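You operate a simulated robot arm through the tools that you are given. There is no shell and no other tool. Be economical: measure what you need, move in short steps, check, and stop when the job is done.

You are at the controls of a simulated two-armed robot. One attempt, no reset.

Task
Add milk to the coffee, stir it and close the sugar jar.
Fine: milk from the small glass jug till the orange mug is about two thirds full; jug back, steel spoon on the cooling rack, blue lid screwed on. Set down upright: small glass jug.

The check looks at the end state, three seconds after you hand in, the way a careful person would. Anything else that was tipped, shoved, dropped, spilled or broken makes it a failure. Lids that push on must go on centred and level and be pressed home; caps that screw on are set level and turned clockwise until they are tight.

Robot
Two 7-joint arms with two-finger parallel grippers on one trunk, on a base that drives. Base frame: it is fixed to the floor where the robot stands at the start and does not move with it; the origin is under the middle of the robot, x ahead of it, y to its left, z up; the surface under the hand at the start is at about z = 90. Readings come in cm, degrees, newtons and seconds.
The left shoulder is at the start at [2, 11.3, 127.2], the right one opposite. With the tool pointing down near the work surface each hand reaches from about 22 to 60 cm from the robot's upright axis, wherever it stands, measured 20 degrees to its own side. Places, roughly: moka pot base (9x9x7 cm) [80, -30, 90]; wire cooling rack [30, 20, 90]. Payload 1.57 kg a hand.
Tool frame (each hand has its own): the origin (TCP) lies between the finger pads and is the grasp point; the fingertips stand 3 cm ahead of it; z points along the fingers, y is the line along which they close. The gripper opens to 8 cm. The fingers are 1.7 cm wide and 1.2 cm thick; the gripper's body (4 by 8.2 cm) begins 8 cm behind the TCP.
Orientation is told as [roll, pitch, yaw] about the base's x, y, z axes, in that order, counted from this pose: with the fingers straight down and closing along the base's y, the tool's x points along the base's -x, its y along +y and its z along -z.

Tools
- The arms move only by the tool step_arm. It takes "left_increments", "right_increments" or both (then of equal length, played together; a hand with none holds still); each is a list of rows, each a list of 3 entries, a list of its own where there are three numbers: the shift along the base's x, y, z in cm, then the turn, a rotation vector about the base's x, y, z in degrees, then the gripper command, from -1 (fully open) to 1 (shut), values between in proportion. In form: [[[x, y, z], [wx, wy, wz], claw], ...]. A call has 1 to 12 rows; each row shifts and turns the commanded pose from where the row before left it. Rows are played at 5 a second. More than 5 cm and 8.6 degrees between two rows, or a gripper value outside its range, and nothing of the call is played. Where a pose cannot be reached the arm comes as near as it can. A force on the tool above 40 N (or 10 N above the force at the start of the call, whichever is more), or a blocked arm, ends the call early, and 0.2 s more pass. Each finger travels about 4.5 cm/s and halts on what it meets, pressing with about 38 N; the grip force reading is that of the motor and also rises with nothing between the fingers. The clock runs only during rows and for 0.2 s after the last one: add rows that do not move to give the fingers time. It gives the time, the measured TCP pose, the force on the tool (base axes), the opening and the grip force at its end, in the units of the frame above (readings bear some noise), with the torque about the TCP (base axes, N m) and any sound that the robot's microphone picked up, and new pictures: "pictures" is both (left out), scene, wrist or none (wrist: the cameras of the hands that moved).
- Cameras (640 x 400 px; columns grow to the right, rows downward): "scene" is now at [7.89, -1.14, 139.55]; the picture's right is [-0.13, -0.99, 0.00], its down [-0.65, 0.08, -0.76] and it looks along [0.75, -0.10, -0.65] (base axes); focal length 214 px, centre (320, 200). "left" rides on the left gripper at [7.2, 0.7, -12.2] in its tool frame; the picture's right is [-0.09, 1.00, 0.00], its down [-0.84, -0.08, -0.54] and it looks along [-0.54, -0.05, 0.84] (tool axes); focal length 238 px, centre (320, 200). "right" rides on the right gripper at [7.2, -0.6, -12.2] in its tool frame; the picture's right is [0.09, 1.00, 0.00], its down [-0.84, 0.08, -0.54] and it looks along [-0.54, 0.05, 0.84] (tool axes); focal length 238 px, centre (320, 200). There is no depth. A picture from a camera that has moved, and an enlarged one, comes with that camera's place and axes in the base frame and with its lens. The place of the scene camera against the robot may be out by one fixed shift of up to 1.8 cm in any direction.
- move_column(by): slides the trunk up (or, below 0, down) by that many cm; the arms and the scene camera ride with it, the base frame stays. It gives what a move gives, with no picture.
- drive_base(legs): drives the robot by 1 to 6 legs, each [ahead, left, turn to the left] in cm, cm and degrees, along the robot's own axes; the way and the turn of a leg run together, so that a leg with both is an arc; at most 150 cm and 180 degrees a leg. The arms and the cameras ride along, it lands a little off, and it stops where it bumps. It gives what a move gives, and a new picture of the scene camera.
- aim_head(pan, tilt): turns the head with the scene camera to pan (to the left, within 80 degrees either way) and tilt (down, from -29 to 69), counted from straight ahead of the robot. It gives what a move gives, and a new picture of the scene camera.
- inspect(camera, box): a new picture of the part [left, top, right, bottom] of that camera's present view, enlarged. The clock stands still meanwhile.
- sign_off(): hands the job in; it is judged then, once.

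Go step by step. Nothing tells you exact positions but the pictures and the camera data: compare them with the known pose of the tool, close in by small moves and look again before you grip or let go. The budget is 120 turns and 260 pictures, counting those below and the enlarged ones. Unless the task says otherwise, let go and move clear before handing in, and close with one line.

The tools are called after ">>>" as name(argument=value, ...) on one line, values as JSON. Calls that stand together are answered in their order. step_arm: Moves the arms, as the interface text tells. Its arguments: {"type":"object","properties":{"left_increments":{"type":"array"},"right_increments":{"type":"array"},"pictures":{"type":"string","enum":["both","scene","wrist","none"]}},"required":[]} The other tools are called the same way: move_column (by) slides the trunk up or down; drive_base (legs) drives the base; aim_head (pan, tilt) turns the head that bears the scene camera; inspect (camera, box) takes an enlarged picture of a part of a camera's view; sign_off () hands the job in.

At the start:

```text
time: 0.0
left_ee_pos: [38.78, 10.05, 129.95]
left_ee_rot: [0.0, -0.1, 0.0]
left_ft_force: [0.5, 0.0, -0.5]
left_wrist_torque: [-0.01, -0.03, 0.0]
left_width: 8.0
left_grip_force: 0.1
right_ee_pos: [27.19, -20.26, 136.96]
right_ee_rot: [0.1, -0.1, 0.1]
right_ft_force: [-0.2, 0.2, 0.3]
right_wrist_torque: [0.01, 0.0, 0.02]
right_width: 7.99
right_grip_force: 0.1
trunk travel left (down, up): [-32.5, 24.5]
robot x, y, heading: [0.06, 0.34, -0.1]
head pan, tilt: [-7.2, 40.6]
```

scene: 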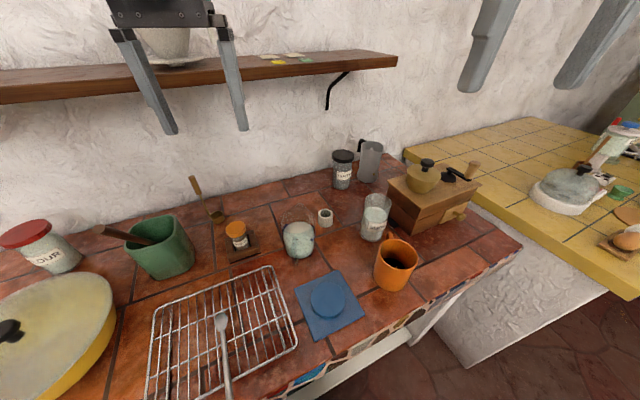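
right: 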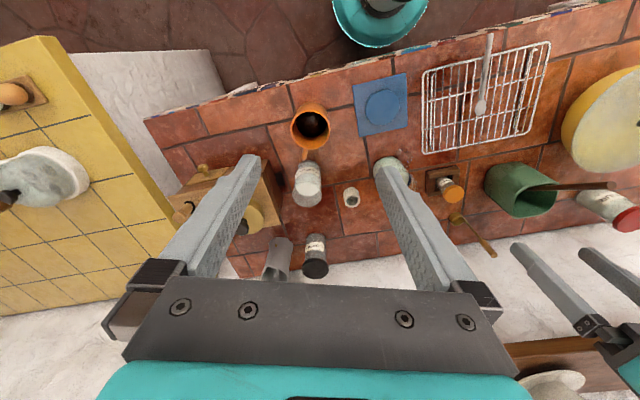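
left: 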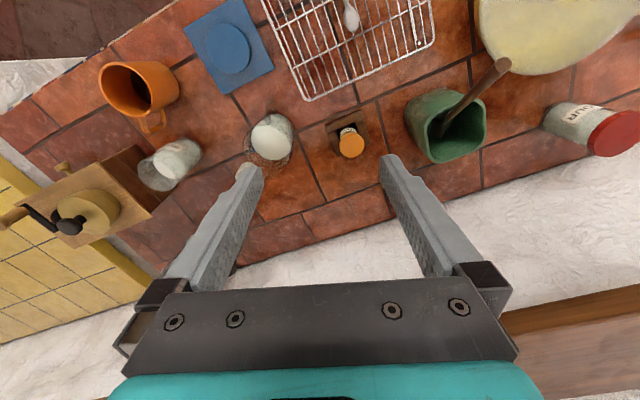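

I see the orange mug, two glass vessels with white contents, a blue lid on a blue mat, and the rack with a spoon on it. I'll look closer first.

>>> inspect(camera="scene", box=[250, 140, 450, 265])

>>> inspect(camera="scene", box=[140, 225, 460, 400])

>>> inspect(camera="right", box=[240, 20, 560, 220])

>>> inspect(camera="left", box=[60, 0, 380, 200])

```text
3.20 times, centred on (350, 202) of scene
camera zoom: at [7.89, -1.14, 139.55], right [-0.13, -0.99, 0.0], down [-0.65, 0.08, -0.76], along [0.75, -0.1, -0.65], focal length 686 px, centre (224, 192)
```

zoom: 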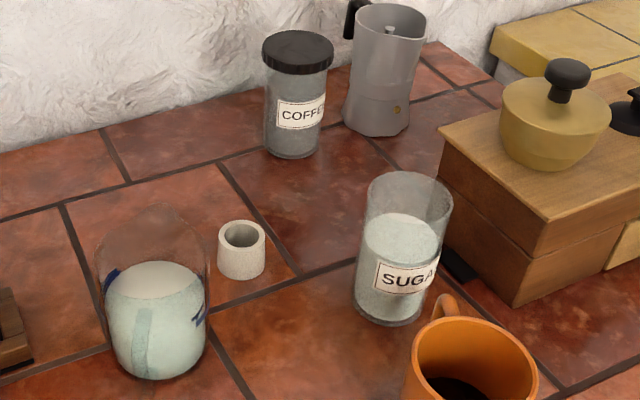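

```text
2.00 times, centred on (300, 312) of scene
camera zoom: at [7.89, -1.14, 139.55], right [-0.13, -0.99, 0.0], down [-0.65, 0.08, -0.76], along [0.75, -0.1, -0.65], focal length 429 px, centre (360, -25)
```

zoom: 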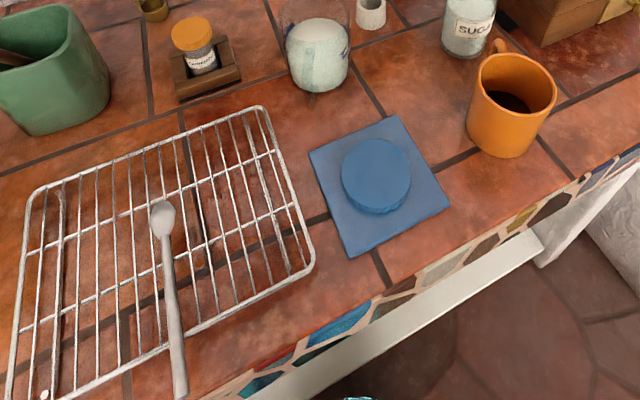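

```text
2.00 times, centred on (400, 120) of right
camera zoom: at [19.99, -20.98, 149.21], right [-0.09, 1.0, 0.0], down [0.84, 0.08, 0.54], along [0.54, 0.05, -0.84], focal length 477 px, centre (160, 360)
```

zoom: 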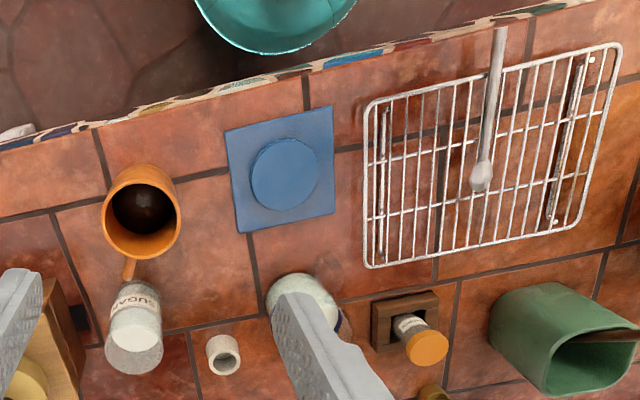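

```text
2.00 times, centred on (220, 100) of left
camera zoom: at [31.63, 10.81, 142.22], right [0.09, 1.0, 0.0], down [0.84, -0.08, 0.54], along [0.54, -0.05, -0.84], focal length 477 px, centre (520, 400)
```

zoom: 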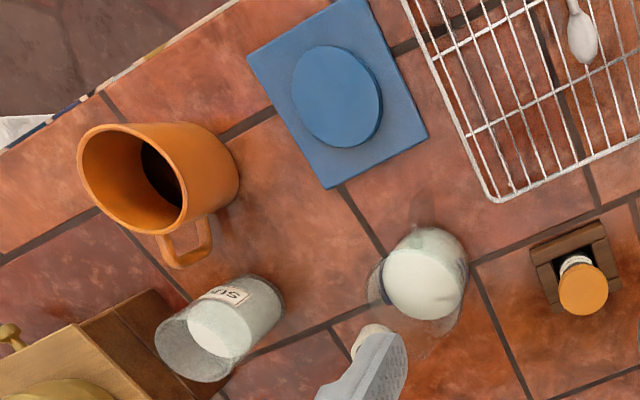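

The milk jug is near [46,0], the mug near [34.6,-22], the sugar jar near [49,-21.5], and the lid near [30,-5.7]. I'll bring both wrist cameras closer to see the handle, the spout and the sizes.

>>> step_arm(left_increments=[[[-1.5, -2, -4], [0, 0, 0], -1], [[-1.5, -2, -4], [0, 0, 0], -1], [[-1, -2, -4], [0, 0, 0], -1], [[-1, -2, -3], [0, 0, 0], -1], [[-1, -2, -3], [0, 0, 0], -1], [[0, 0, 0], [0, 0, 0], -1]], right_increments=[[[0.5, 0, -4], [0, 0, 0], -1], [[0.5, 0, -4], [0, 0, 0], -1], [[0.5, 0, -4], [0, 0, 0], -1], [[0.5, 0, -4], [0, 0, 0], -1], [[0, 0, -4], [0, 0, 0], -1], [[0, 0, 0], [0, 0, 0], -1]], pictures="both")

```text
time: 1.4
left_ee_pos: [32.77, 0.26, 111.78]
left_ee_rot: [-0.1, -0.1, 0.0]
left_ft_force: [0.8, 0.0, 0.0]
left_wrist_torque: [0.0, -0.02, 0.01]
left_width: 8.0
left_grip_force: 0.2
right_ee_pos: [29.2, -20.19, 116.83]
right_ee_rot: [0.2, -0.1, -0.1]
right_ft_force: [0.8, 0.4, 0.6]
right_wrist_torque: [0.01, -0.02, -0.01]
right_width: 8.0
right_grip_force: 0.0
trunk travel left (down, up): [-32.5, 24.5]
robot x, y, heading: [-0.18, -0.24, 0.1]
head pan, tilt: [-7.2, 40.6]
camera scene: at [7.87, -1.1, 139.56], right [-0.13, -0.99, 0.0], down [-0.65, 0.08, -0.76], along [0.75, -0.1, -0.65], focal length 214 px, centre (320, 200)
camera right: at [22.05, -20.85, 129.03], right [-0.09, 1.0, 0.0], down [0.84, 0.08, 0.54], along [0.54, 0.05, -0.84], focal length 238 px, centre (320, 200)
camera left: at [25.56, 0.88, 124.14], right [0.09, 1.0, 0.0], down [0.84, -0.08, 0.54], along [0.54, -0.05, -0.84], focal length 238 px, centre (320, 200)
```

scene: 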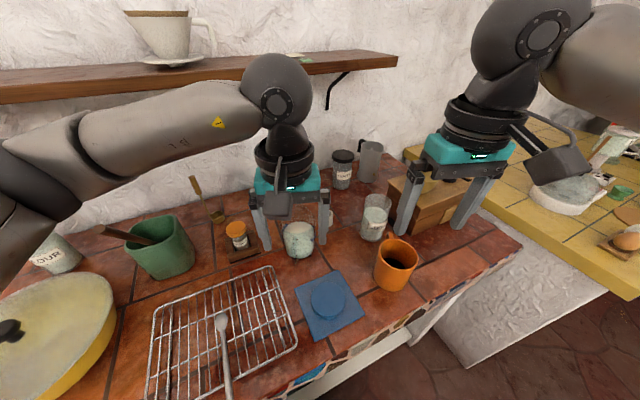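
right: 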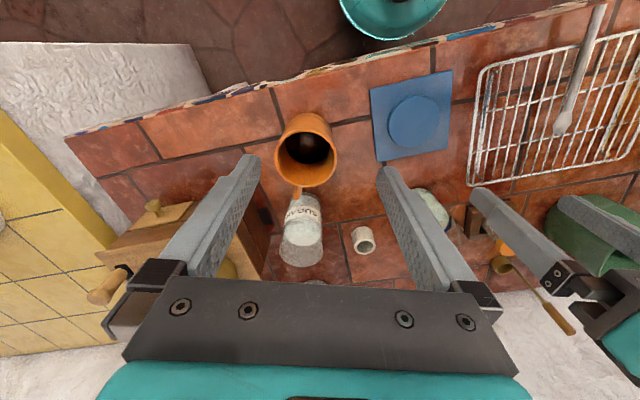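
left: 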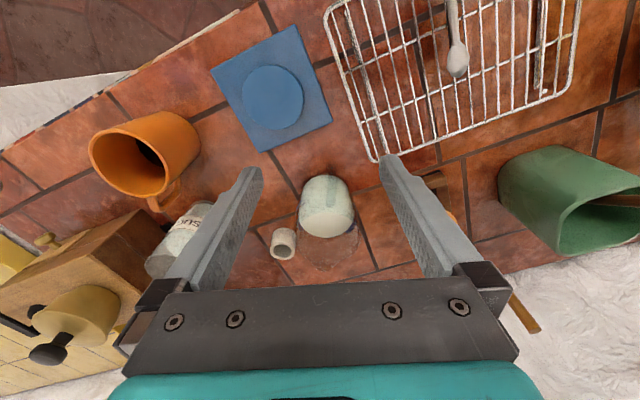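

Now I'll enlarge the jug and the mug.

>>> inspect(camera="left", box=[240, 140, 400, 290])

>>> inspect(camera="right", box=[230, 90, 390, 290])

>>> inspect(camera="right", box=[360, 0, 640, 200])

```text
2.67 times, centred on (320, 215) of left
camera zoom: at [25.56, 0.88, 124.14], right [0.09, 1.0, 0.0], down [0.84, -0.08, 0.54], along [0.54, -0.05, -0.84], focal length 636 px, centre (320, 160)
```

zoom: 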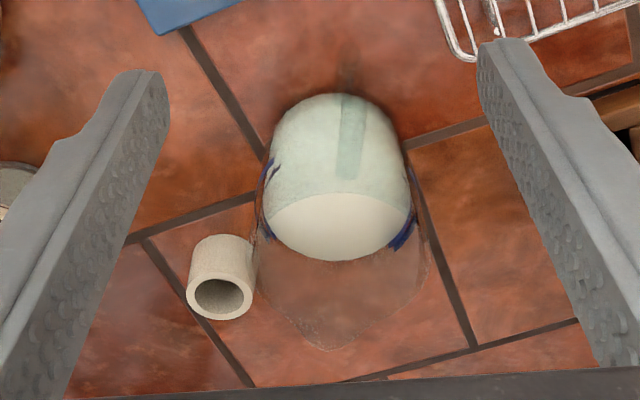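

```text
2.00 times, centred on (310, 190) of right
camera zoom: at [22.05, -20.85, 129.03], right [-0.09, 1.0, 0.0], down [0.84, 0.08, 0.54], along [0.54, 0.05, -0.84], focal length 477 px, centre (340, 220)
```

zoom: 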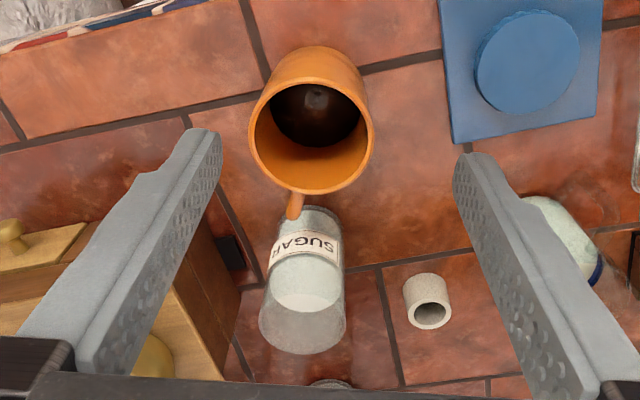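

```text
2.00 times, centred on (500, 100) of right
camera zoom: at [22.05, -20.85, 129.03], right [-0.09, 1.0, 0.0], down [0.84, 0.08, 0.54], along [0.54, 0.05, -0.84], focal length 477 px, centre (-40, 400)
```

zoom: 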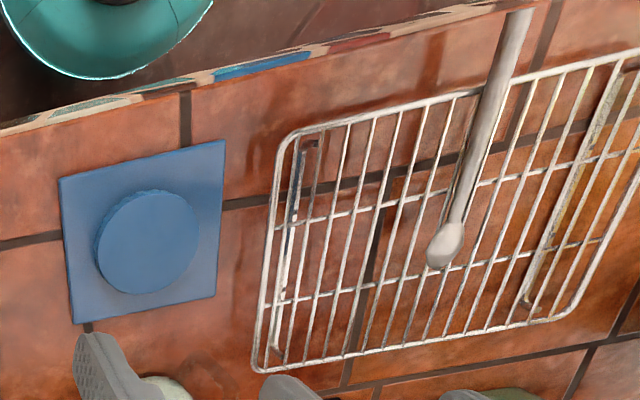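

The jug's spout points to +x, away from the robot, and a handle strip seems to face me. I'll move the left hand aside and tilt the right hand for a side view of the handle.

>>> step_arm(left_increments=[[[0, 3, 3], [0, 0, 0], -1], [[0, 3, 3], [0, 0, 0], -1], [[0, 4, 1], [0, 0, 0], -1], [[0, 4, 0], [0, 0, 0], -1], [[0, 4, 0], [0, 0, 0], -1], [[0, 0, 0], [0, 0, 0], -1], [[0, 0, 0], [0, 0, 0], -1], [[0, 0, 0], [0, 0, 0], -1]], right_increments=[[[0, 0, 0], [0, 0, 0], -1], [[0, 0, 0], [7.5, 0, 0], -1], [[0, 1, -1], [7.5, 0, 0], -1], [[0, 1.5, -2], [7.5, 0, 0], -1], [[0, 2, -2], [7.5, 0, 0], -1], [[0, 2, -3], [7.5, 0, 0], -1], [[0.5, 2, -3], [7.5, 0, 0], -1], [[0, 0, 0], [0, 0, 0], -1]], pictures="both")

```text
time: 3.2
left_ee_pos: [32.88, 18.14, 119.13]
left_ee_rot: [0.0, -0.1, 0.0]
left_ft_force: [-0.1, -0.6, 0.0]
left_wrist_torque: [-0.01, -0.01, 0.0]
left_width: 7.99
left_grip_force: 0.1
right_ee_pos: [29.78, -12.01, 105.91]
right_ee_rot: [45.2, -0.1, -0.2]
right_ft_force: [0.2, -0.3, 0.7]
right_wrist_torque: [0.0, -0.07, 0.02]
right_width: 7.98
right_grip_force: 0.0
trunk travel left (down, up): [-32.5, 24.5]
robot x, y, heading: [0.18, 0.12, -0.3]
head pan, tilt: [-7.2, 40.6]
camera scene: at [7.88, -1.15, 139.55], right [-0.13, -0.99, 0.0], down [-0.65, 0.08, -0.76], along [0.75, -0.1, -0.65], focal length 214 px, centre (320, 200)
camera right: at [22.58, -21.09, 114.13], right [-0.09, 0.7, 0.71], down [0.84, -0.33, 0.44], along [0.54, 0.63, -0.56], focal length 238 px, centre (320, 200)
camera left: at [25.64, 18.71, 131.31], right [0.09, 1.0, 0.0], down [0.84, -0.08, 0.54], along [0.54, -0.05, -0.84], focal length 238 px, centre (320, 200)
```

scene: 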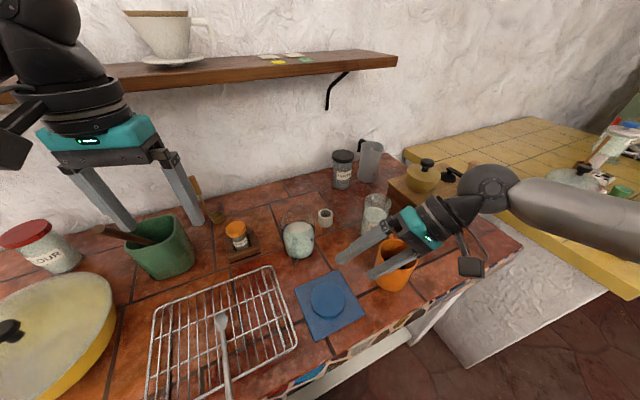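
right: 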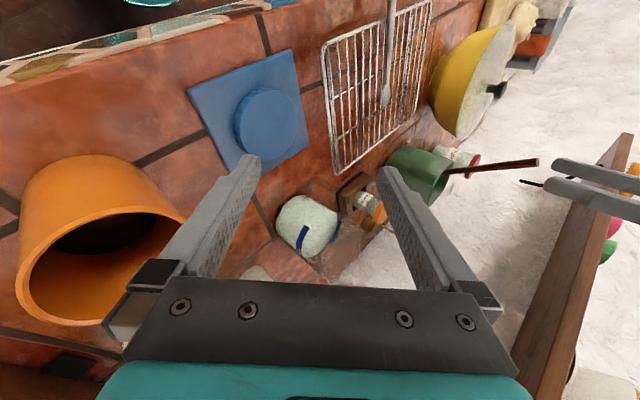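
left: 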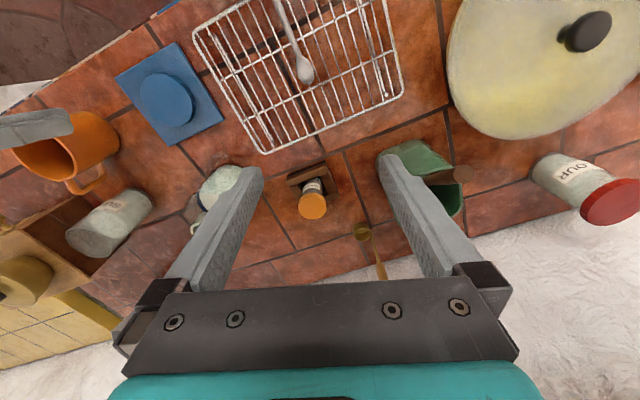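

>>> inspect(camera="right", box=[230, 160, 390, 280])

>>> inspect(camera="scene", box=[260, 190, 345, 270])

>>> inspect(camera="right", box=[180, 40, 320, 180])

```text
3.33 times, centred on (310, 220) of right
camera zoom: at [22.58, -21.09, 114.13], right [-0.09, 0.7, 0.71], down [0.84, -0.33, 0.44], along [0.54, 0.63, -0.56], focal length 794 px, centre (353, 133)
```

zoom: 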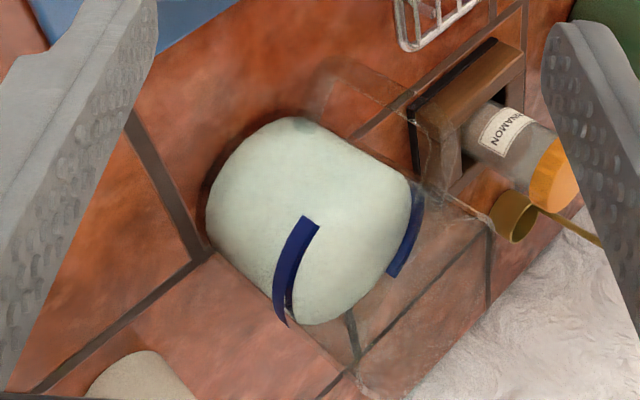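

```text
5.00 times, centred on (302, 230) of scene
camera zoom: at [7.88, -1.15, 139.55], right [-0.13, -0.99, 0.0], down [-0.65, 0.08, -0.76], along [0.75, -0.1, -0.65], focal length 1072 px, centre (408, 50)
```

zoom: 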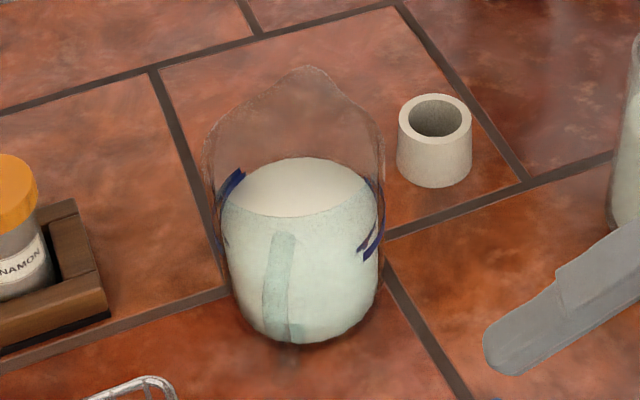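

```text
2.86 times, centred on (250, 110) of right
camera zoom: at [22.58, -21.09, 114.13], right [-0.09, 0.7, 0.71], down [0.84, -0.33, 0.44], along [0.54, 0.63, -0.56], focal length 681 px, centre (520, 457)
```

zoom: 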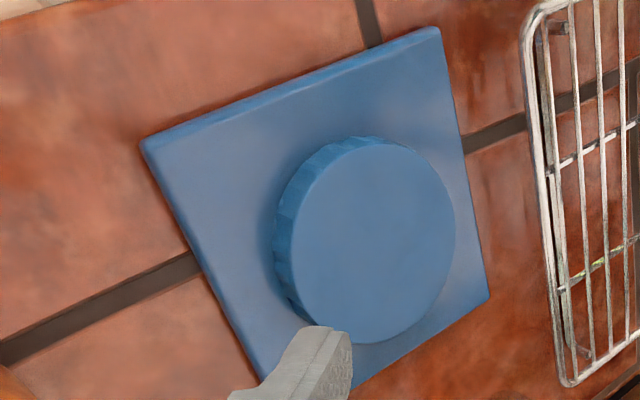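

The glass handle sticks out toward the robot: its bar is near x≈38.3, y≈1, z 93–99. The lid is about 7 cm across. I'll tuck the right hand away, then back the base off and to the right so the left hand works comfortably.

>>> step_arm(right_increments=[[[0, -3, 3], [-7.5, 0, 0], -1], [[0, -3, 4], [-7.5, 0, 0], -1], [[0, -4, 4], [-7.5, 0, 0], -1], [[0, -4, 4], [-7.5, 0, 0], -1], [[0, -4, 4], [-7.5, 0, 0], -1], [[0, -3, 3], [-7.5, 0, 0], -1], [[0, 0, 0], [0, 0, 0], -1]], pictures="none")

>>> drive_base(legs=[[-12, -10, 0]])

```text
refused: row 3 steps farther than a row can; nothing moved
```

```text
time: 4.6
left_ee_pos: [20.52, 8.02, 119.19]
left_ee_rot: [0.0, 0.0, 0.0]
left_ft_force: [-0.3, 0.0, 0.3]
left_wrist_torque: [0.0, -0.04, 0.0]
left_width: 8.0
left_grip_force: 0.1
right_ee_pos: [17.57, -21.96, 106.1]
right_ee_rot: [45.1, -0.2, -0.1]
right_ft_force: [-0.7, -0.6, -0.1]
right_wrist_torque: [-0.01, -0.02, -0.01]
right_width: 8.0
right_grip_force: 0.1
trunk travel left (down, up): [-32.5, 24.5]
robot x, y, heading: [-12.46, -9.88, 0.0]
head pan, tilt: [-7.2, 40.6]
camera scene: at [-4.41, -11.19, 139.56], right [-0.13, -0.99, 0.0], down [-0.64, 0.08, -0.76], along [0.75, -0.1, -0.65], focal length 214 px, centre (320, 200)
```

scene: 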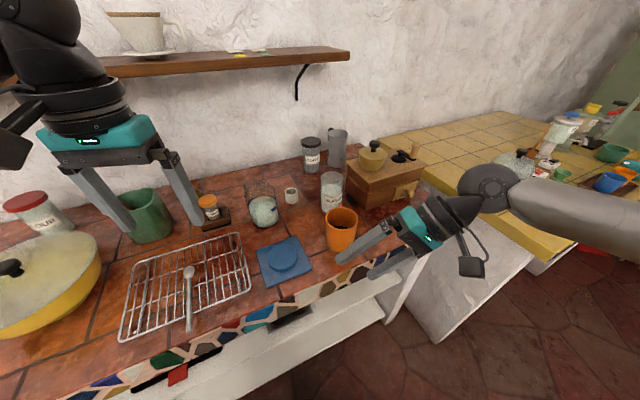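

The base moved as planned. Next I'll retract the right hand and bring the left hand, pitched 45°, behind the jug handle.

>>> step_arm(right_increments=[[[0, -2, 3], [-7.5, 0, 0], -1], [[0, -2, 4], [-7.5, 0, 0], -1], [[0, -2, 3], [-7.5, 0, 0], -1], [[0, -2, 3], [-7.5, 0, 0], -1], [[0, -1, 3], [-7.5, 0, 0], -1], [[0, -1, 3], [-7.5, 0, 0], -1], [[0, 0, 0], [0, 0, 0], -1], [[0, 0, 0], [0, 0, 0], -1], [[0, 0, 0], [0, 0, 0], -1], [[0, 0, 0], [0, 0, 0], -1]], left_increments=[[[1.4, -0.7, -2], [0, -7.5, 0], -1], [[1.4, -0.7, -2], [0, -7.5, 0], -1], [[1.4, -0.7, -2], [0, -7.5, 0], -1], [[1.4, -0.7, -2], [0, -7.5, 0], -1], [[1.4, -0.7, -2], [0, -7.5, 0], -1], [[1.4, -0.7, -2], [0, -7.5, 0], -1], [[1.4, -0.7, -2], [0, 0, -4.5], -1], [[1.3, -0.9, -2], [0, 0, -4.5], -1], [[0, 0, 0], [0, 0, 0], -1], [[0, 0, 0], [0, 0, 0], -1]], pictures="both")

```text
time: 6.8
left_ee_pos: [31.74, 2.24, 103.16]
left_ee_rot: [0.0, -44.9, -8.9]
left_ft_force: [-0.1, 0.0, -0.1]
left_wrist_torque: [-0.01, 0.0, -0.03]
left_width: 8.01
left_grip_force: 0.0
right_ee_pos: [17.45, -32.06, 125.0]
right_ee_rot: [0.2, 0.0, 0.0]
right_ft_force: [0.6, -0.6, 0.0]
right_wrist_torque: [0.0, -0.01, 0.0]
right_width: 8.0
right_grip_force: 0.1
trunk travel left (down, up): [-32.5, 24.5]
robot x, y, heading: [-12.23, -9.97, -0.0]
head pan, tilt: [-7.2, 40.6]
camera scene: at [-4.33, -11.12, 139.55], right [-0.13, -0.99, 0.0], down [-0.65, 0.08, -0.76], along [0.75, -0.1, -0.65], focal length 214 px, centre (320, 200)
camera right: at [10.31, -32.74, 137.31], right [-0.09, 1.0, 0.0], down [0.84, 0.08, 0.54], along [0.54, 0.05, -0.84], focal length 238 px, centre (320, 200)
camera left: at [18.3, 4.98, 106.71], right [0.22, 0.97, 0.06], down [0.19, -0.11, 0.98], along [0.96, -0.2, -0.21], focal length 238 px, centre (320, 200)
```

scene: 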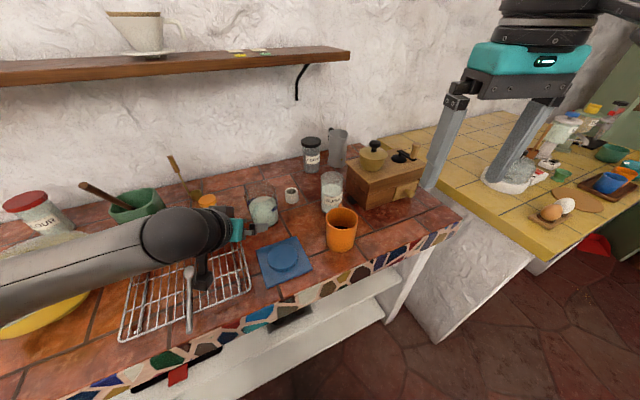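
right: 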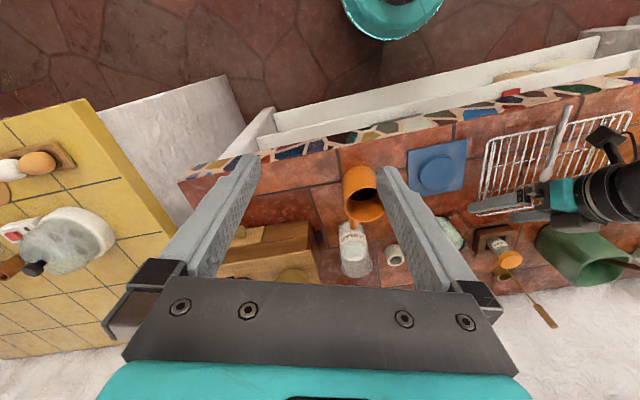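
left: 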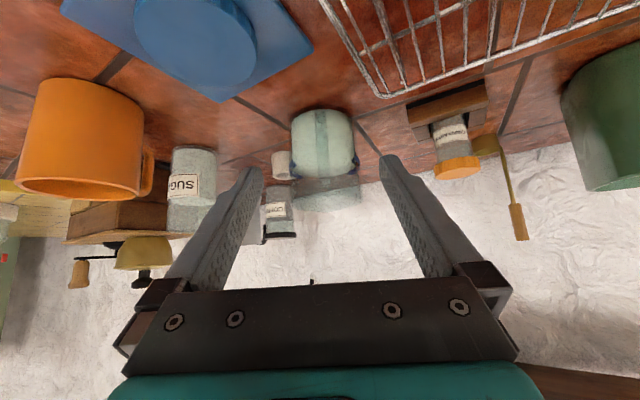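

>>> inspect(camera="left", box=[240, 80, 400, 240])

>>> inspect(camera="left", box=[0, 0, 320, 220])

>>> inspect(camera="scene", box=[110, 170, 370, 340])

```text
2.50 times, centred on (320, 160) of left
camera zoom: at [18.3, 4.98, 106.71], right [0.22, 0.97, 0.06], down [0.19, -0.11, 0.98], along [0.96, -0.2, -0.21], focal length 596 px, centre (320, 300)
```

zoom: 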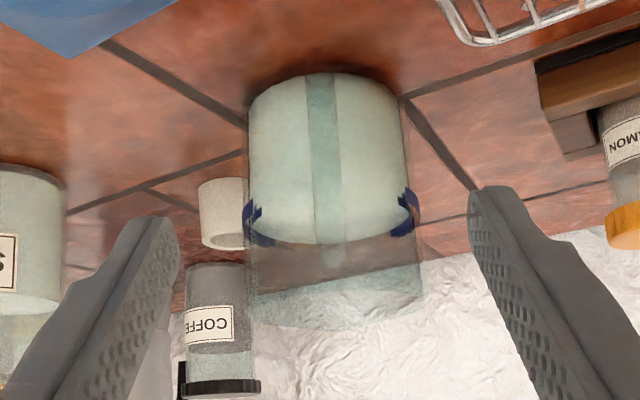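

```text
1.82 times, centred on (160, 110) of left
camera zoom: at [18.3, 4.98, 106.71], right [0.22, 0.97, 0.06], down [0.19, -0.11, 0.98], along [0.96, -0.2, -0.21], focal length 433 px, centre (611, 364)
```

zoom: 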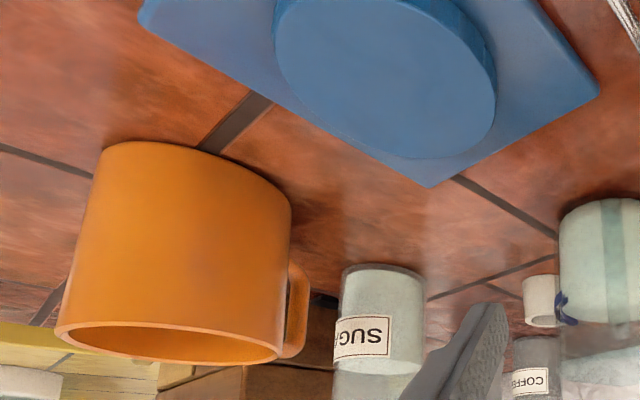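

```text
2.35 times, centred on (240, 255) of scene
camera zoom: at [-4.33, -11.12, 139.55], right [-0.13, -0.99, 0.0], down [-0.65, 0.08, -0.76], along [0.75, -0.1, -0.65], focal length 505 px, centre (508, 71)
```

zoom: 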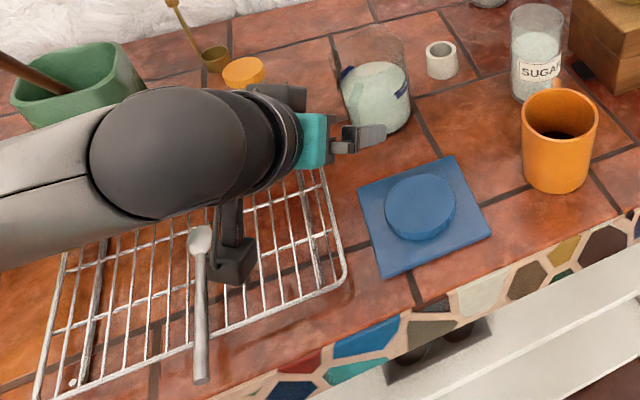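

The handle bar is at about [39.3, 1.3], z 92.5–99. I'll move in along the approach line and then check centring.

>>> step_arm(left_increments=[[[1.5, -0.19, -1.4], [0, 0, 0], -1], [[1.5, -0.19, -1.4], [0, 0, 0], -1], [[1.5, -0.19, -1.4], [0, 0, 0], -1], [[1.5, -0.19, -1.4], [0, 0, 0], -1], [[1.2, -0.15, -1.1], [0, 0, 0], -0.3], [[0, 0, 0], [0, 0, 0], -0.3]], pictures="wrist")

>>> inspect(camera="left", box=[220, 60, 420, 240])

```text
time: 8.2
left_ee_pos: [38.85, 1.19, 96.4]
left_ee_rot: [-0.1, -44.9, -8.9]
left_ft_force: [0.3, -0.7, -0.9]
left_wrist_torque: [0.02, 0.02, 0.01]
left_width: 5.21
left_grip_force: 0.0
right_ee_pos: [17.48, -32.0, 125.09]
right_ee_rot: [0.1, 0.0, 0.0]
right_ft_force: [-0.2, 0.9, 1.1]
right_wrist_torque: [-0.03, 0.01, -0.03]
right_width: 8.01
right_grip_force: 0.1
trunk travel left (down, up): [-32.5, 24.5]
robot x, y, heading: [-12.26, -9.96, 0.0]
head pan, tilt: [-7.2, 40.6]
camera left: at [25.43, 4.07, 99.98], right [0.22, 0.97, 0.06], down [0.19, -0.11, 0.98], along [0.96, -0.2, -0.21], focal length 238 px, centre (320, 200)
```

left: 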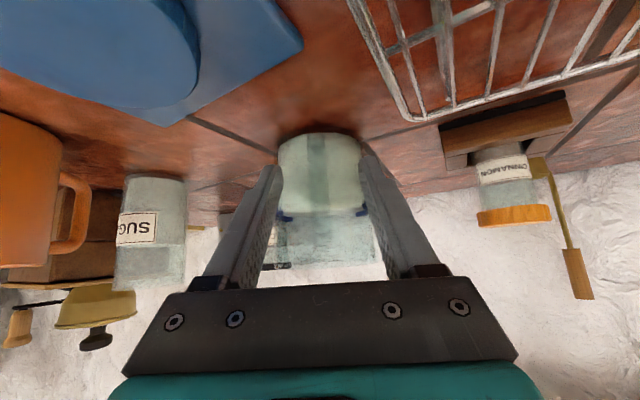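

```text
2.22 times, centred on (320, 150) of left
camera zoom: at [25.43, 4.07, 99.98], right [0.22, 0.97, 0.06], down [0.19, -0.11, 0.98], along [0.96, -0.2, -0.21], focal length 530 px, centre (320, 311)
```

zoom: 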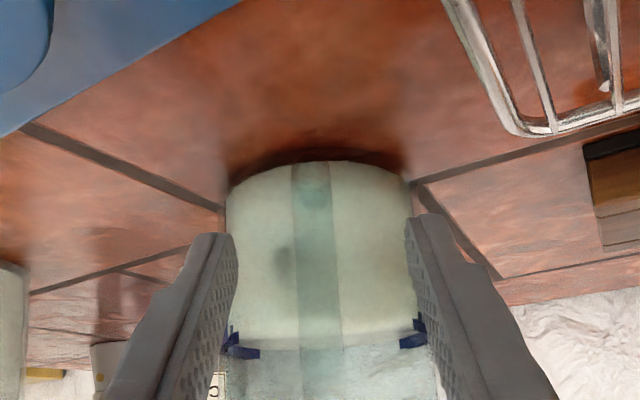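

The handle is nearly centred between the fingers. I'll creep 0.4 cm further and close.

>>> step_arm(left_increments=[[[0.4, -0.2, -0.3], [0, 0, 0], -0.3], [[0, 0, 0], [0, 0, 0], 0.2], [[0, 0, 0], [0, 0, 0], 0.5], [[0, 0, 0], [0, 0, 0], 0.8], [[0, 0, 0], [0, 0, 0], 1], [[0, 0, 0], [0, 0, 0], 1], [[0, 0, 0], [0, 0, 0], 1]], pictures="both")

>>> inspect(camera="left", box=[220, 60, 420, 240])

```text
time: 9.8
left_ee_pos: [39.19, 1.07, 96.11]
left_ee_rot: [0.0, -45.1, -9.0]
left_ft_force: [1.1, 0.3, 0.6]
left_wrist_torque: [0.01, -0.01, 0.05]
left_width: 1.12
left_grip_force: 28.8
right_ee_pos: [17.45, -32.11, 125.03]
right_ee_rot: [0.2, 0.0, 0.0]
right_ft_force: [-0.4, -0.3, -0.2]
right_wrist_torque: [0.05, 0.0, -0.01]
right_width: 7.98
right_grip_force: 0.1
trunk travel left (down, up): [-32.5, 24.5]
robot x, y, heading: [-12.17, -10.43, -0.1]
head pan, tilt: [-7.2, 40.6]
camera scene: at [-4.32, -11.12, 139.55], right [-0.13, -0.99, 0.0], down [-0.65, 0.08, -0.76], along [0.75, -0.1, -0.65], focal length 214 px, centre (320, 200)
camera left: at [25.83, 3.92, 99.69], right [0.22, 0.97, 0.06], down [0.19, -0.11, 0.98], along [0.96, -0.2, -0.21], focal length 238 px, centre (320, 200)
```

scene: 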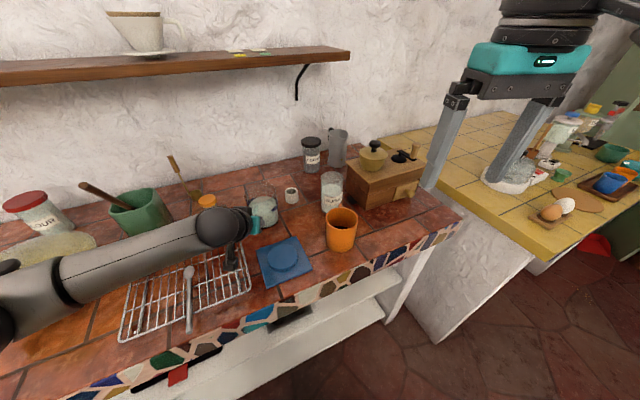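
left: 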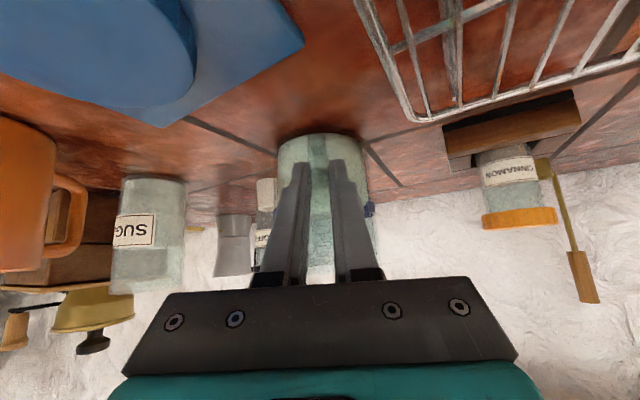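

```text
2.22 times, centred on (320, 150) of left
camera zoom: at [25.83, 3.92, 99.69], right [0.22, 0.97, 0.06], down [0.19, -0.11, 0.98], along [0.96, -0.2, -0.21], focal length 530 px, centre (320, 311)
```

zoom: 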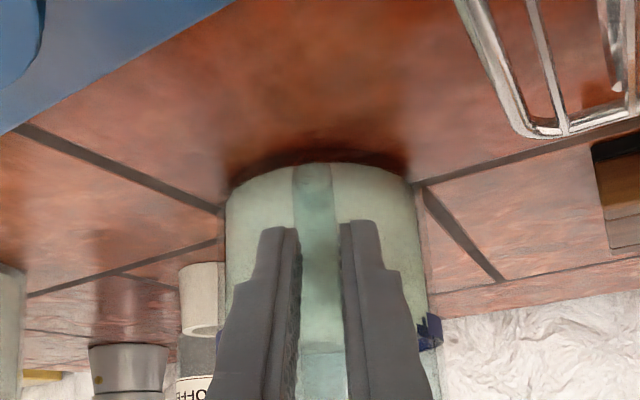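

Gripped at 1.12 cm. I'll lift slowly.

>>> step_arm(left_increments=[[[0, 0, 0.5], [0, 0, 0], 1], [[0, 0, 1], [0, 0, 0], 1], [[0, 0, 2], [0, 0, 0], 1], [[0, 0, 2], [0, 0, 0], 1], [[0, 0, 2], [0, 0, 0], 1], [[0, 0, 2], [0, 0, 0], 1], [[0, 0, 1], [0, 0, 0], 1], [[0, 0, 0], [0, 0, 0], 1]], pictures="both")

>>> inspect(camera="scene", box=[170, 150, 370, 280])

```text
time: 11.6
left_ee_pos: [39.33, 1.3, 106.62]
left_ee_rot: [-0.1, -45.1, -8.9]
left_ft_force: [0.3, -0.1, -5.1]
left_wrist_torque: [0.04, 0.29, 0.01]
left_width: 1.13
left_grip_force: 28.6
right_ee_pos: [17.57, -32.08, 125.17]
right_ee_rot: [0.2, 0.1, 0.0]
right_ft_force: [-0.6, -0.2, 0.6]
right_wrist_torque: [0.02, 0.0, 0.03]
right_width: 8.0
right_grip_force: 0.0
trunk travel left (down, up): [-32.5, 24.5]
robot x, y, heading: [-12.15, -9.77, 0.5]
head pan, tilt: [-7.2, 40.6]
camera scene: at [-4.29, -11.12, 139.54], right [-0.13, -0.99, 0.0], down [-0.65, 0.08, -0.76], along [0.75, -0.1, -0.65], focal length 214 px, centre (320, 200)
camera left: at [25.96, 4.08, 110.16], right [0.22, 0.97, 0.06], down [0.19, -0.11, 0.97], along [0.96, -0.2, -0.21], focal length 238 px, centre (320, 200)
```

scene: 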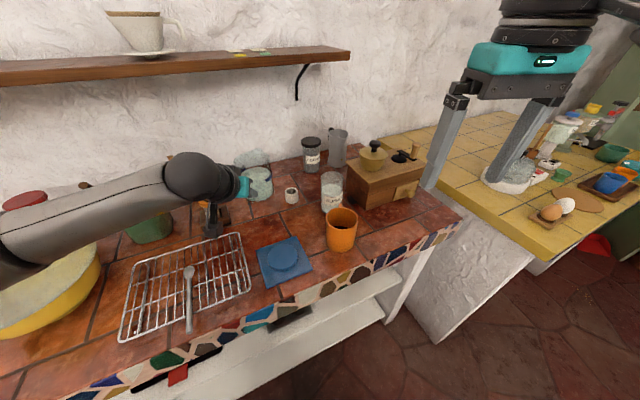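
left: 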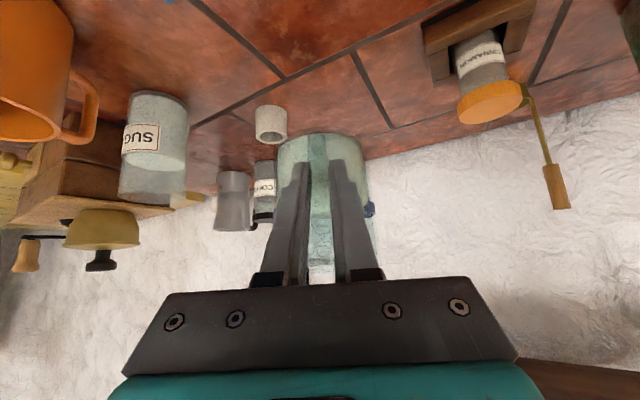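

```text
3.08 times, centred on (270, 215) of scene
camera zoom: at [-4.29, -11.12, 139.54], right [-0.13, -0.99, 0.0], down [-0.65, 0.08, -0.76], along [0.75, -0.1, -0.65], focal length 660 px, centre (474, 154)
```

zoom: 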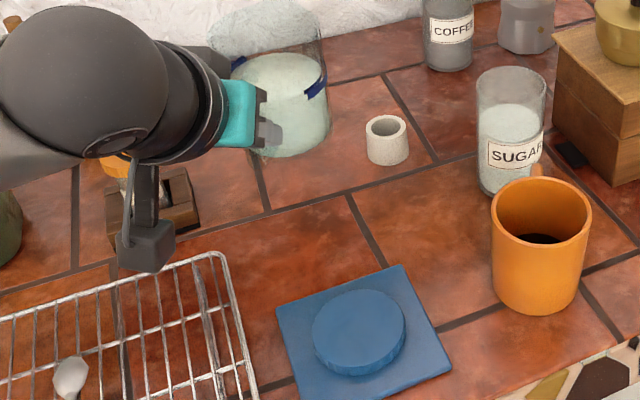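

The jug hangs level and weighs about 5 N. I'll swing it slowly toward the mug with the spout to the right, and shift the right camera to watch the mug.

>>> step_arm(left_increments=[[[0, 0, 1.5], [0, 0, 0], 1], [[-0.5, -0.3, 1.5], [0, 0, -5], 1], [[-0.9, -0.5, 1], [0, 0, -6.1], 1], [[-0.9, -0.5, 1], [0, 0, -6.1], 1], [[-1, -0.6, 0.5], [0, 0, -6.1], 1], [[-1, -0.6, 0.5], [0, 0, -6.1], 1], [[-1, -0.6, 0.5], [0, 0, -6.1], 1], [[-1, -0.6, 0], [0, 0, -6.1], 1], [[-1, -0.6, 0], [0, 0, -6.1], 1], [[-1, -0.6, 0], [0, 0, -6.1], 1], [[-0.8, -0.4, 0], [0, 0, -6.1], 1], [[-0.3, -0.1, 0], [0, 0, -6.1], 1]], right_increments=[[[0, 0.5, 0], [0, 0, 0], -1], [[0, 0.5, 0], [0, 0, 0], -1], [[0, 0.5, 0], [0, 0, 0], -1], [[0, 0.5, 0], [0, 0, 0], -1], [[0, 0.5, 0], [0, 0, 0], -1], [[0, 0.5, 0], [0, 0, 0], -1], [[0, 0.5, 0], [0, 0, 0], -1], [[0, 0.5, 0], [0, 0, 0], -1], [[0, 0, 0], [0, 0, 0], -1], [[0, 0, 0], [0, 0, 0], -1], [[0, 0, 0], [0, 0, 0], -1], [[0, 0, 0], [0, 0, 0], -1]], pictures="both")

```text
time: 14.2
left_ee_pos: [24.96, -6.53, 110.83]
left_ee_rot: [0.3, -45.3, -67.0]
left_ft_force: [-0.6, 0.9, -5.1]
left_wrist_torque: [0.26, 0.09, 0.0]
left_width: 1.13
left_grip_force: 28.7
left hand out of reach, approached as far as the arm can: row 9, 10, 11, 12
right_ee_pos: [17.66, -27.78, 125.01]
right_ee_rot: [0.0, 0.0, -0.1]
right_ft_force: [-0.6, 0.2, -0.1]
right_wrist_torque: [-0.05, 0.03, 0.0]
right_width: 8.0
right_grip_force: 0.1
trunk travel left (down, up): [-32.5, 24.5]
robot x, y, heading: [-11.95, -9.93, 0.1]
head pan, tilt: [-7.2, 40.6]
camera scene: at [-4.28, -11.05, 139.54], right [-0.13, -0.99, 0.0], down [-0.65, 0.08, -0.76], along [0.75, -0.1, -0.65], focal length 214 px, centre (320, 200)
camera right: at [10.47, -28.53, 137.25], right [-0.09, 1.0, 0.0], down [0.84, 0.08, 0.54], along [0.54, 0.05, -0.84], focal length 238 px, centre (320, 200)
camera left: at [20.18, 6.33, 114.45], right [0.94, 0.33, 0.07], down [0.01, -0.22, 0.98], along [0.34, -0.92, -0.21], focal length 238 px, centre (320, 200)
```

scene: 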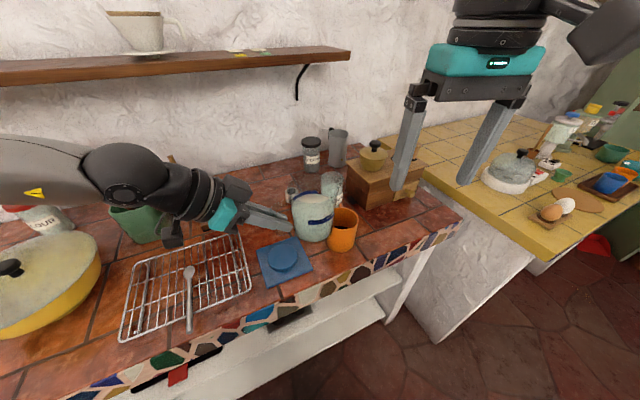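
right: 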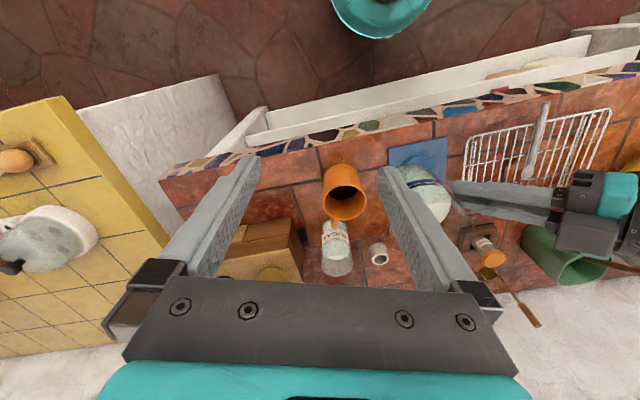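
left: 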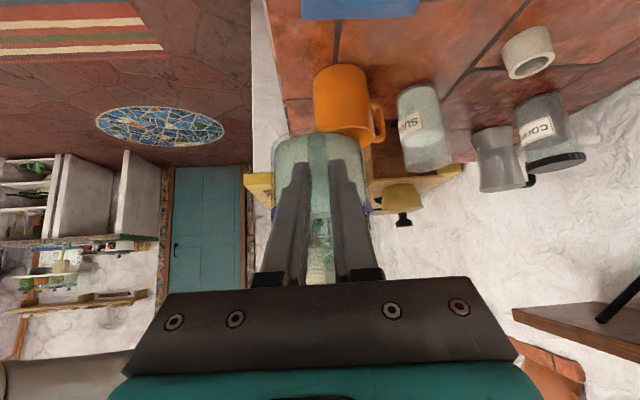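

That yaw is beyond the left arm's reach. I'll untwist to yaw -30 and turn the base instead, so the pour comes mostly from ahead.

>>> step_arm(left_increments=[[[0, 0.3, 0], [0, 0, 6], 1], [[0, 0.3, 0], [0, 0, 6], 1], [[0, 0.3, 0], [0, 0, 6], 1], [[0, 0.3, 0], [0, 0, 6], 1], [[0, 0.3, 0], [0, 0, 6], 1], [[0, 0.3, 0], [0, 0, 6], 1], [[0, 0.3, 0], [0, 0, 6], 1], [[0, 0, 0], [0, 0, 3], 1], [[0, 0, 0], [0, 0, 0], 1]], pictures="scene")

```text
time: 16.2
left_ee_pos: [25.44, -4.65, 110.95]
left_ee_rot: [0.5, -45.3, -22.0]
left_ft_force: [-0.3, 0.7, -5.0]
left_wrist_torque: [0.11, 0.3, 0.01]
left_width: 1.11
left_grip_force: 28.8
left hand out of reach, approached as far as the arm can: row 8
right_ee_pos: [17.72, -27.91, 125.01]
right_ee_rot: [0.1, 0.0, 0.1]
right_ft_force: [-0.7, 0.2, 0.7]
right_wrist_torque: [0.03, -0.02, 0.02]
right_width: 8.03
right_grip_force: 0.0
trunk travel left (down, up): [-32.5, 24.5]
robot x, y, heading: [-12.29, -9.97, -0.0]
head pan, tilt: [-7.2, 40.6]
camera scene: at [-4.3, -11.11, 139.55], right [-0.13, -0.99, 0.0], down [-0.65, 0.08, -0.76], along [0.75, -0.1, -0.65], focal length 214 px, centre (320, 200)
```

scene: 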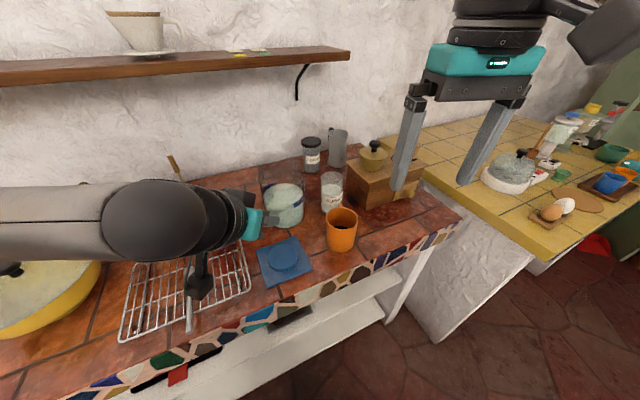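

Now at yaw -22, in reach. I'll nudge the hand out a bit, then drive left and turn right 35°.

>>> step_arm(left_increments=[[[0.8, 0.9, 0.7], [0, 0, 0], 1], [[0.8, 0.9, 0.7], [0, 0, 0], 1], [[0.7, 0.9, 0.6], [0, 0, 0], 1], [[0, 0, 0], [0, 0, 0], 1]], pictures="none")

>>> drive_base(legs=[[0, 18, 0], [0, 0, -20], [0, 0, -15]])

```text
time: 17.2
left_ee_pos: [27.77, -1.86, 112.84]
left_ee_rot: [0.6, -45.2, -22.1]
left_ft_force: [0.0, 0.8, -5.4]
left_wrist_torque: [0.17, 0.24, 0.0]
left_width: 1.1
left_grip_force: 28.5
right_ee_pos: [17.63, -27.84, 124.94]
right_ee_rot: [0.1, 0.0, 0.1]
right_ft_force: [0.5, -0.2, -1.2]
right_wrist_torque: [0.0, 0.02, -0.01]
right_width: 8.01
right_grip_force: 0.1
trunk travel left (down, up): [-32.5, 24.5]
robot x, y, heading: [-12.05, -9.88, -0.2]
head pan, tilt: [-7.2, 40.6]
```

```text
time: 20.7
left_ee_pos: [25.06, -8.47, 112.94]
left_ee_rot: [0.6, -45.2, -57.3]
left_ft_force: [0.7, -0.4, -5.6]
left_wrist_torque: [0.3, 0.13, -0.01]
left_width: 1.14
left_grip_force: 28.5
right_ee_pos: [1.77, -23.91, 124.99]
right_ee_rot: [0.2, 0.0, -35.3]
right_ft_force: [-0.4, -0.3, 0.2]
right_wrist_torque: [0.03, 0.02, 0.02]
right_width: 8.0
right_grip_force: 0.1
trunk travel left (down, up): [-32.5, 24.5]
robot x, y, heading: [-12.51, 7.79, -35.3]
head pan, tilt: [-7.2, 40.6]
camera scene: at [-6.66, 1.55, 139.55], right [-0.68, -0.74, 0.0], down [-0.48, 0.44, -0.76], along [0.56, -0.51, -0.65], focal length 214 px, centre (320, 200)
```

scene: 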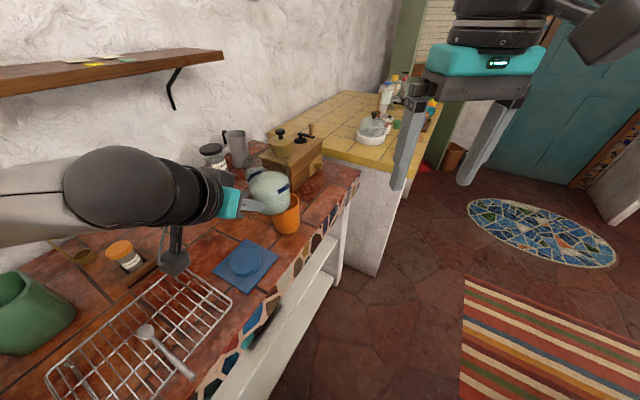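

The hand is in place behind the mug. I'll bring the right camera round to look down into the mug.

>>> step_arm(right_increments=[[[2.4, -0.5, 0], [0, 0, 7.1], -1], [[2.4, -0.5, 0], [0, 0, 7.1], -1], [[2.4, -0.5, 0], [0, 0, 7.1], -1], [[2.4, -0.5, 0], [0, 0, 7.1], -1], [[2.4, -0.5, 0], [0, 0, 7.1], -1], [[2.4, -0.5, 0], [0, 0, 7.1], -1], [[2.4, -0.5, 0], [0, 0, 7.1], -1], [[2.4, -0.5, 0], [0, 0, 7.1], -1], [[2.3, -0.6, -1], [0, 0, 7.1], -1], [[0, 0, 0], [0, 0, 0], -1], [[0, 0, 0], [0, 0, 0], -1]], pictures="both")

>>> inspect(camera="right", box=[220, 80, 420, 240])

>>> inspect(camera="scene", box=[200, 130, 360, 260])

```text
time: 23.1
left_ee_pos: [25.0, -8.45, 112.82]
left_ee_rot: [0.6, -45.2, -57.2]
left_ft_force: [-0.9, -0.2, -4.6]
left_wrist_torque: [0.27, 0.18, -0.01]
left_width: 1.14
left_grip_force: 29.3
right_ee_pos: [23.47, -28.56, 124.03]
right_ee_rot: [0.1, 0.0, 28.6]
right_ft_force: [0.5, 0.6, 0.0]
right_wrist_torque: [-0.03, 0.0, -0.01]
right_width: 8.0
right_grip_force: 0.0
trunk travel left (down, up): [-32.5, 24.5]
robot x, y, heading: [-12.13, 7.85, -35.3]
head pan, tilt: [-7.2, 40.6]
camera scene: at [-6.62, 1.58, 139.54], right [-0.68, -0.74, 0.0], down [-0.48, 0.44, -0.76], along [0.56, -0.51, -0.65], focal length 214 px, centre (320, 200)
camera right: at [17.51, -32.59, 136.24], right [-0.56, 0.83, 0.0], down [0.7, 0.47, 0.54], along [0.45, 0.3, -0.84], focal length 238 px, centre (320, 200)
```

scene: 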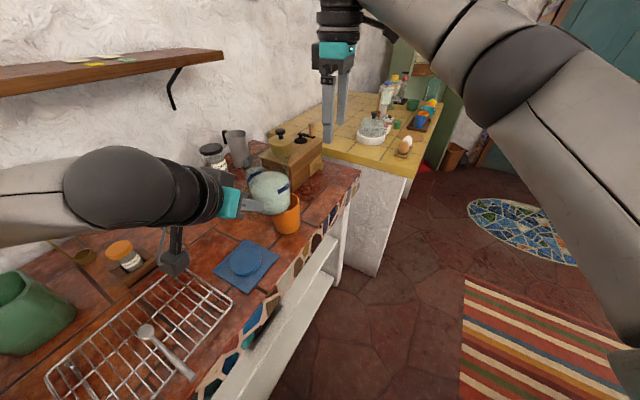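
right: 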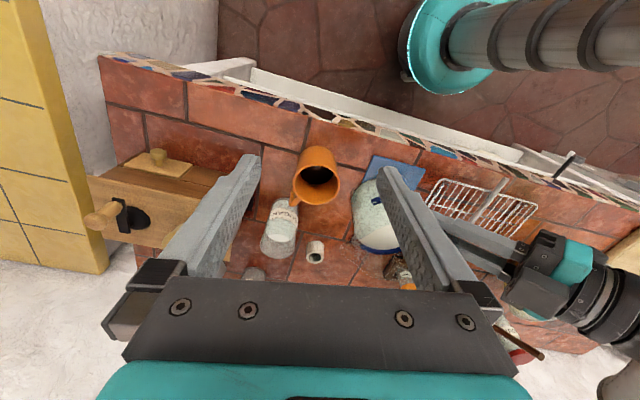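

```text
2.50 times, centred on (320, 160) of right
camera zoom: at [17.51, -32.59, 136.24], right [-0.56, 0.83, 0.0], down [0.7, 0.47, 0.54], along [0.45, 0.3, -0.84], focal length 596 px, centre (320, 300)
```

zoom: 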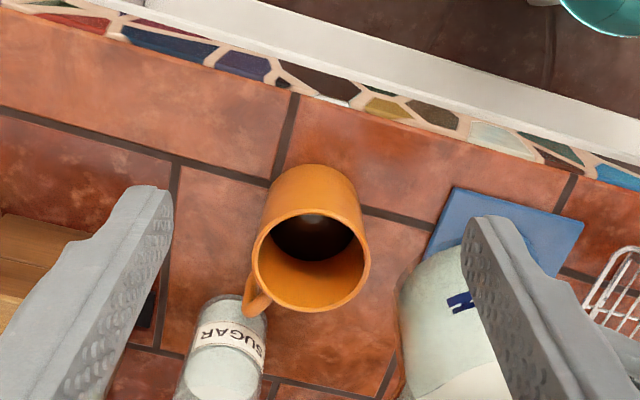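

```text
3.08 times, centred on (280, 195) of scene
camera zoom: at [-6.62, 1.58, 139.54], right [-0.68, -0.74, 0.0], down [-0.48, 0.44, -0.76], along [0.56, -0.51, -0.65], focal length 660 px, centre (443, 215)
```

zoom: 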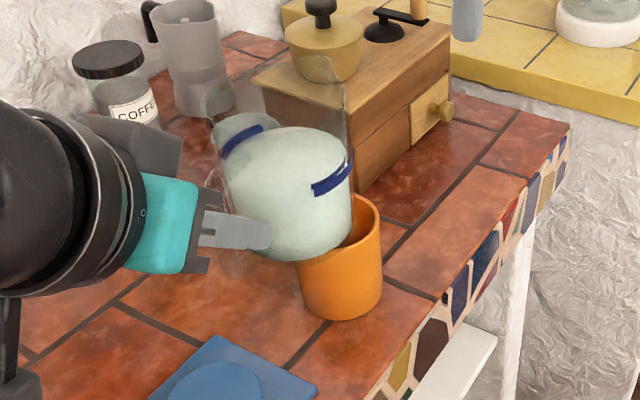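

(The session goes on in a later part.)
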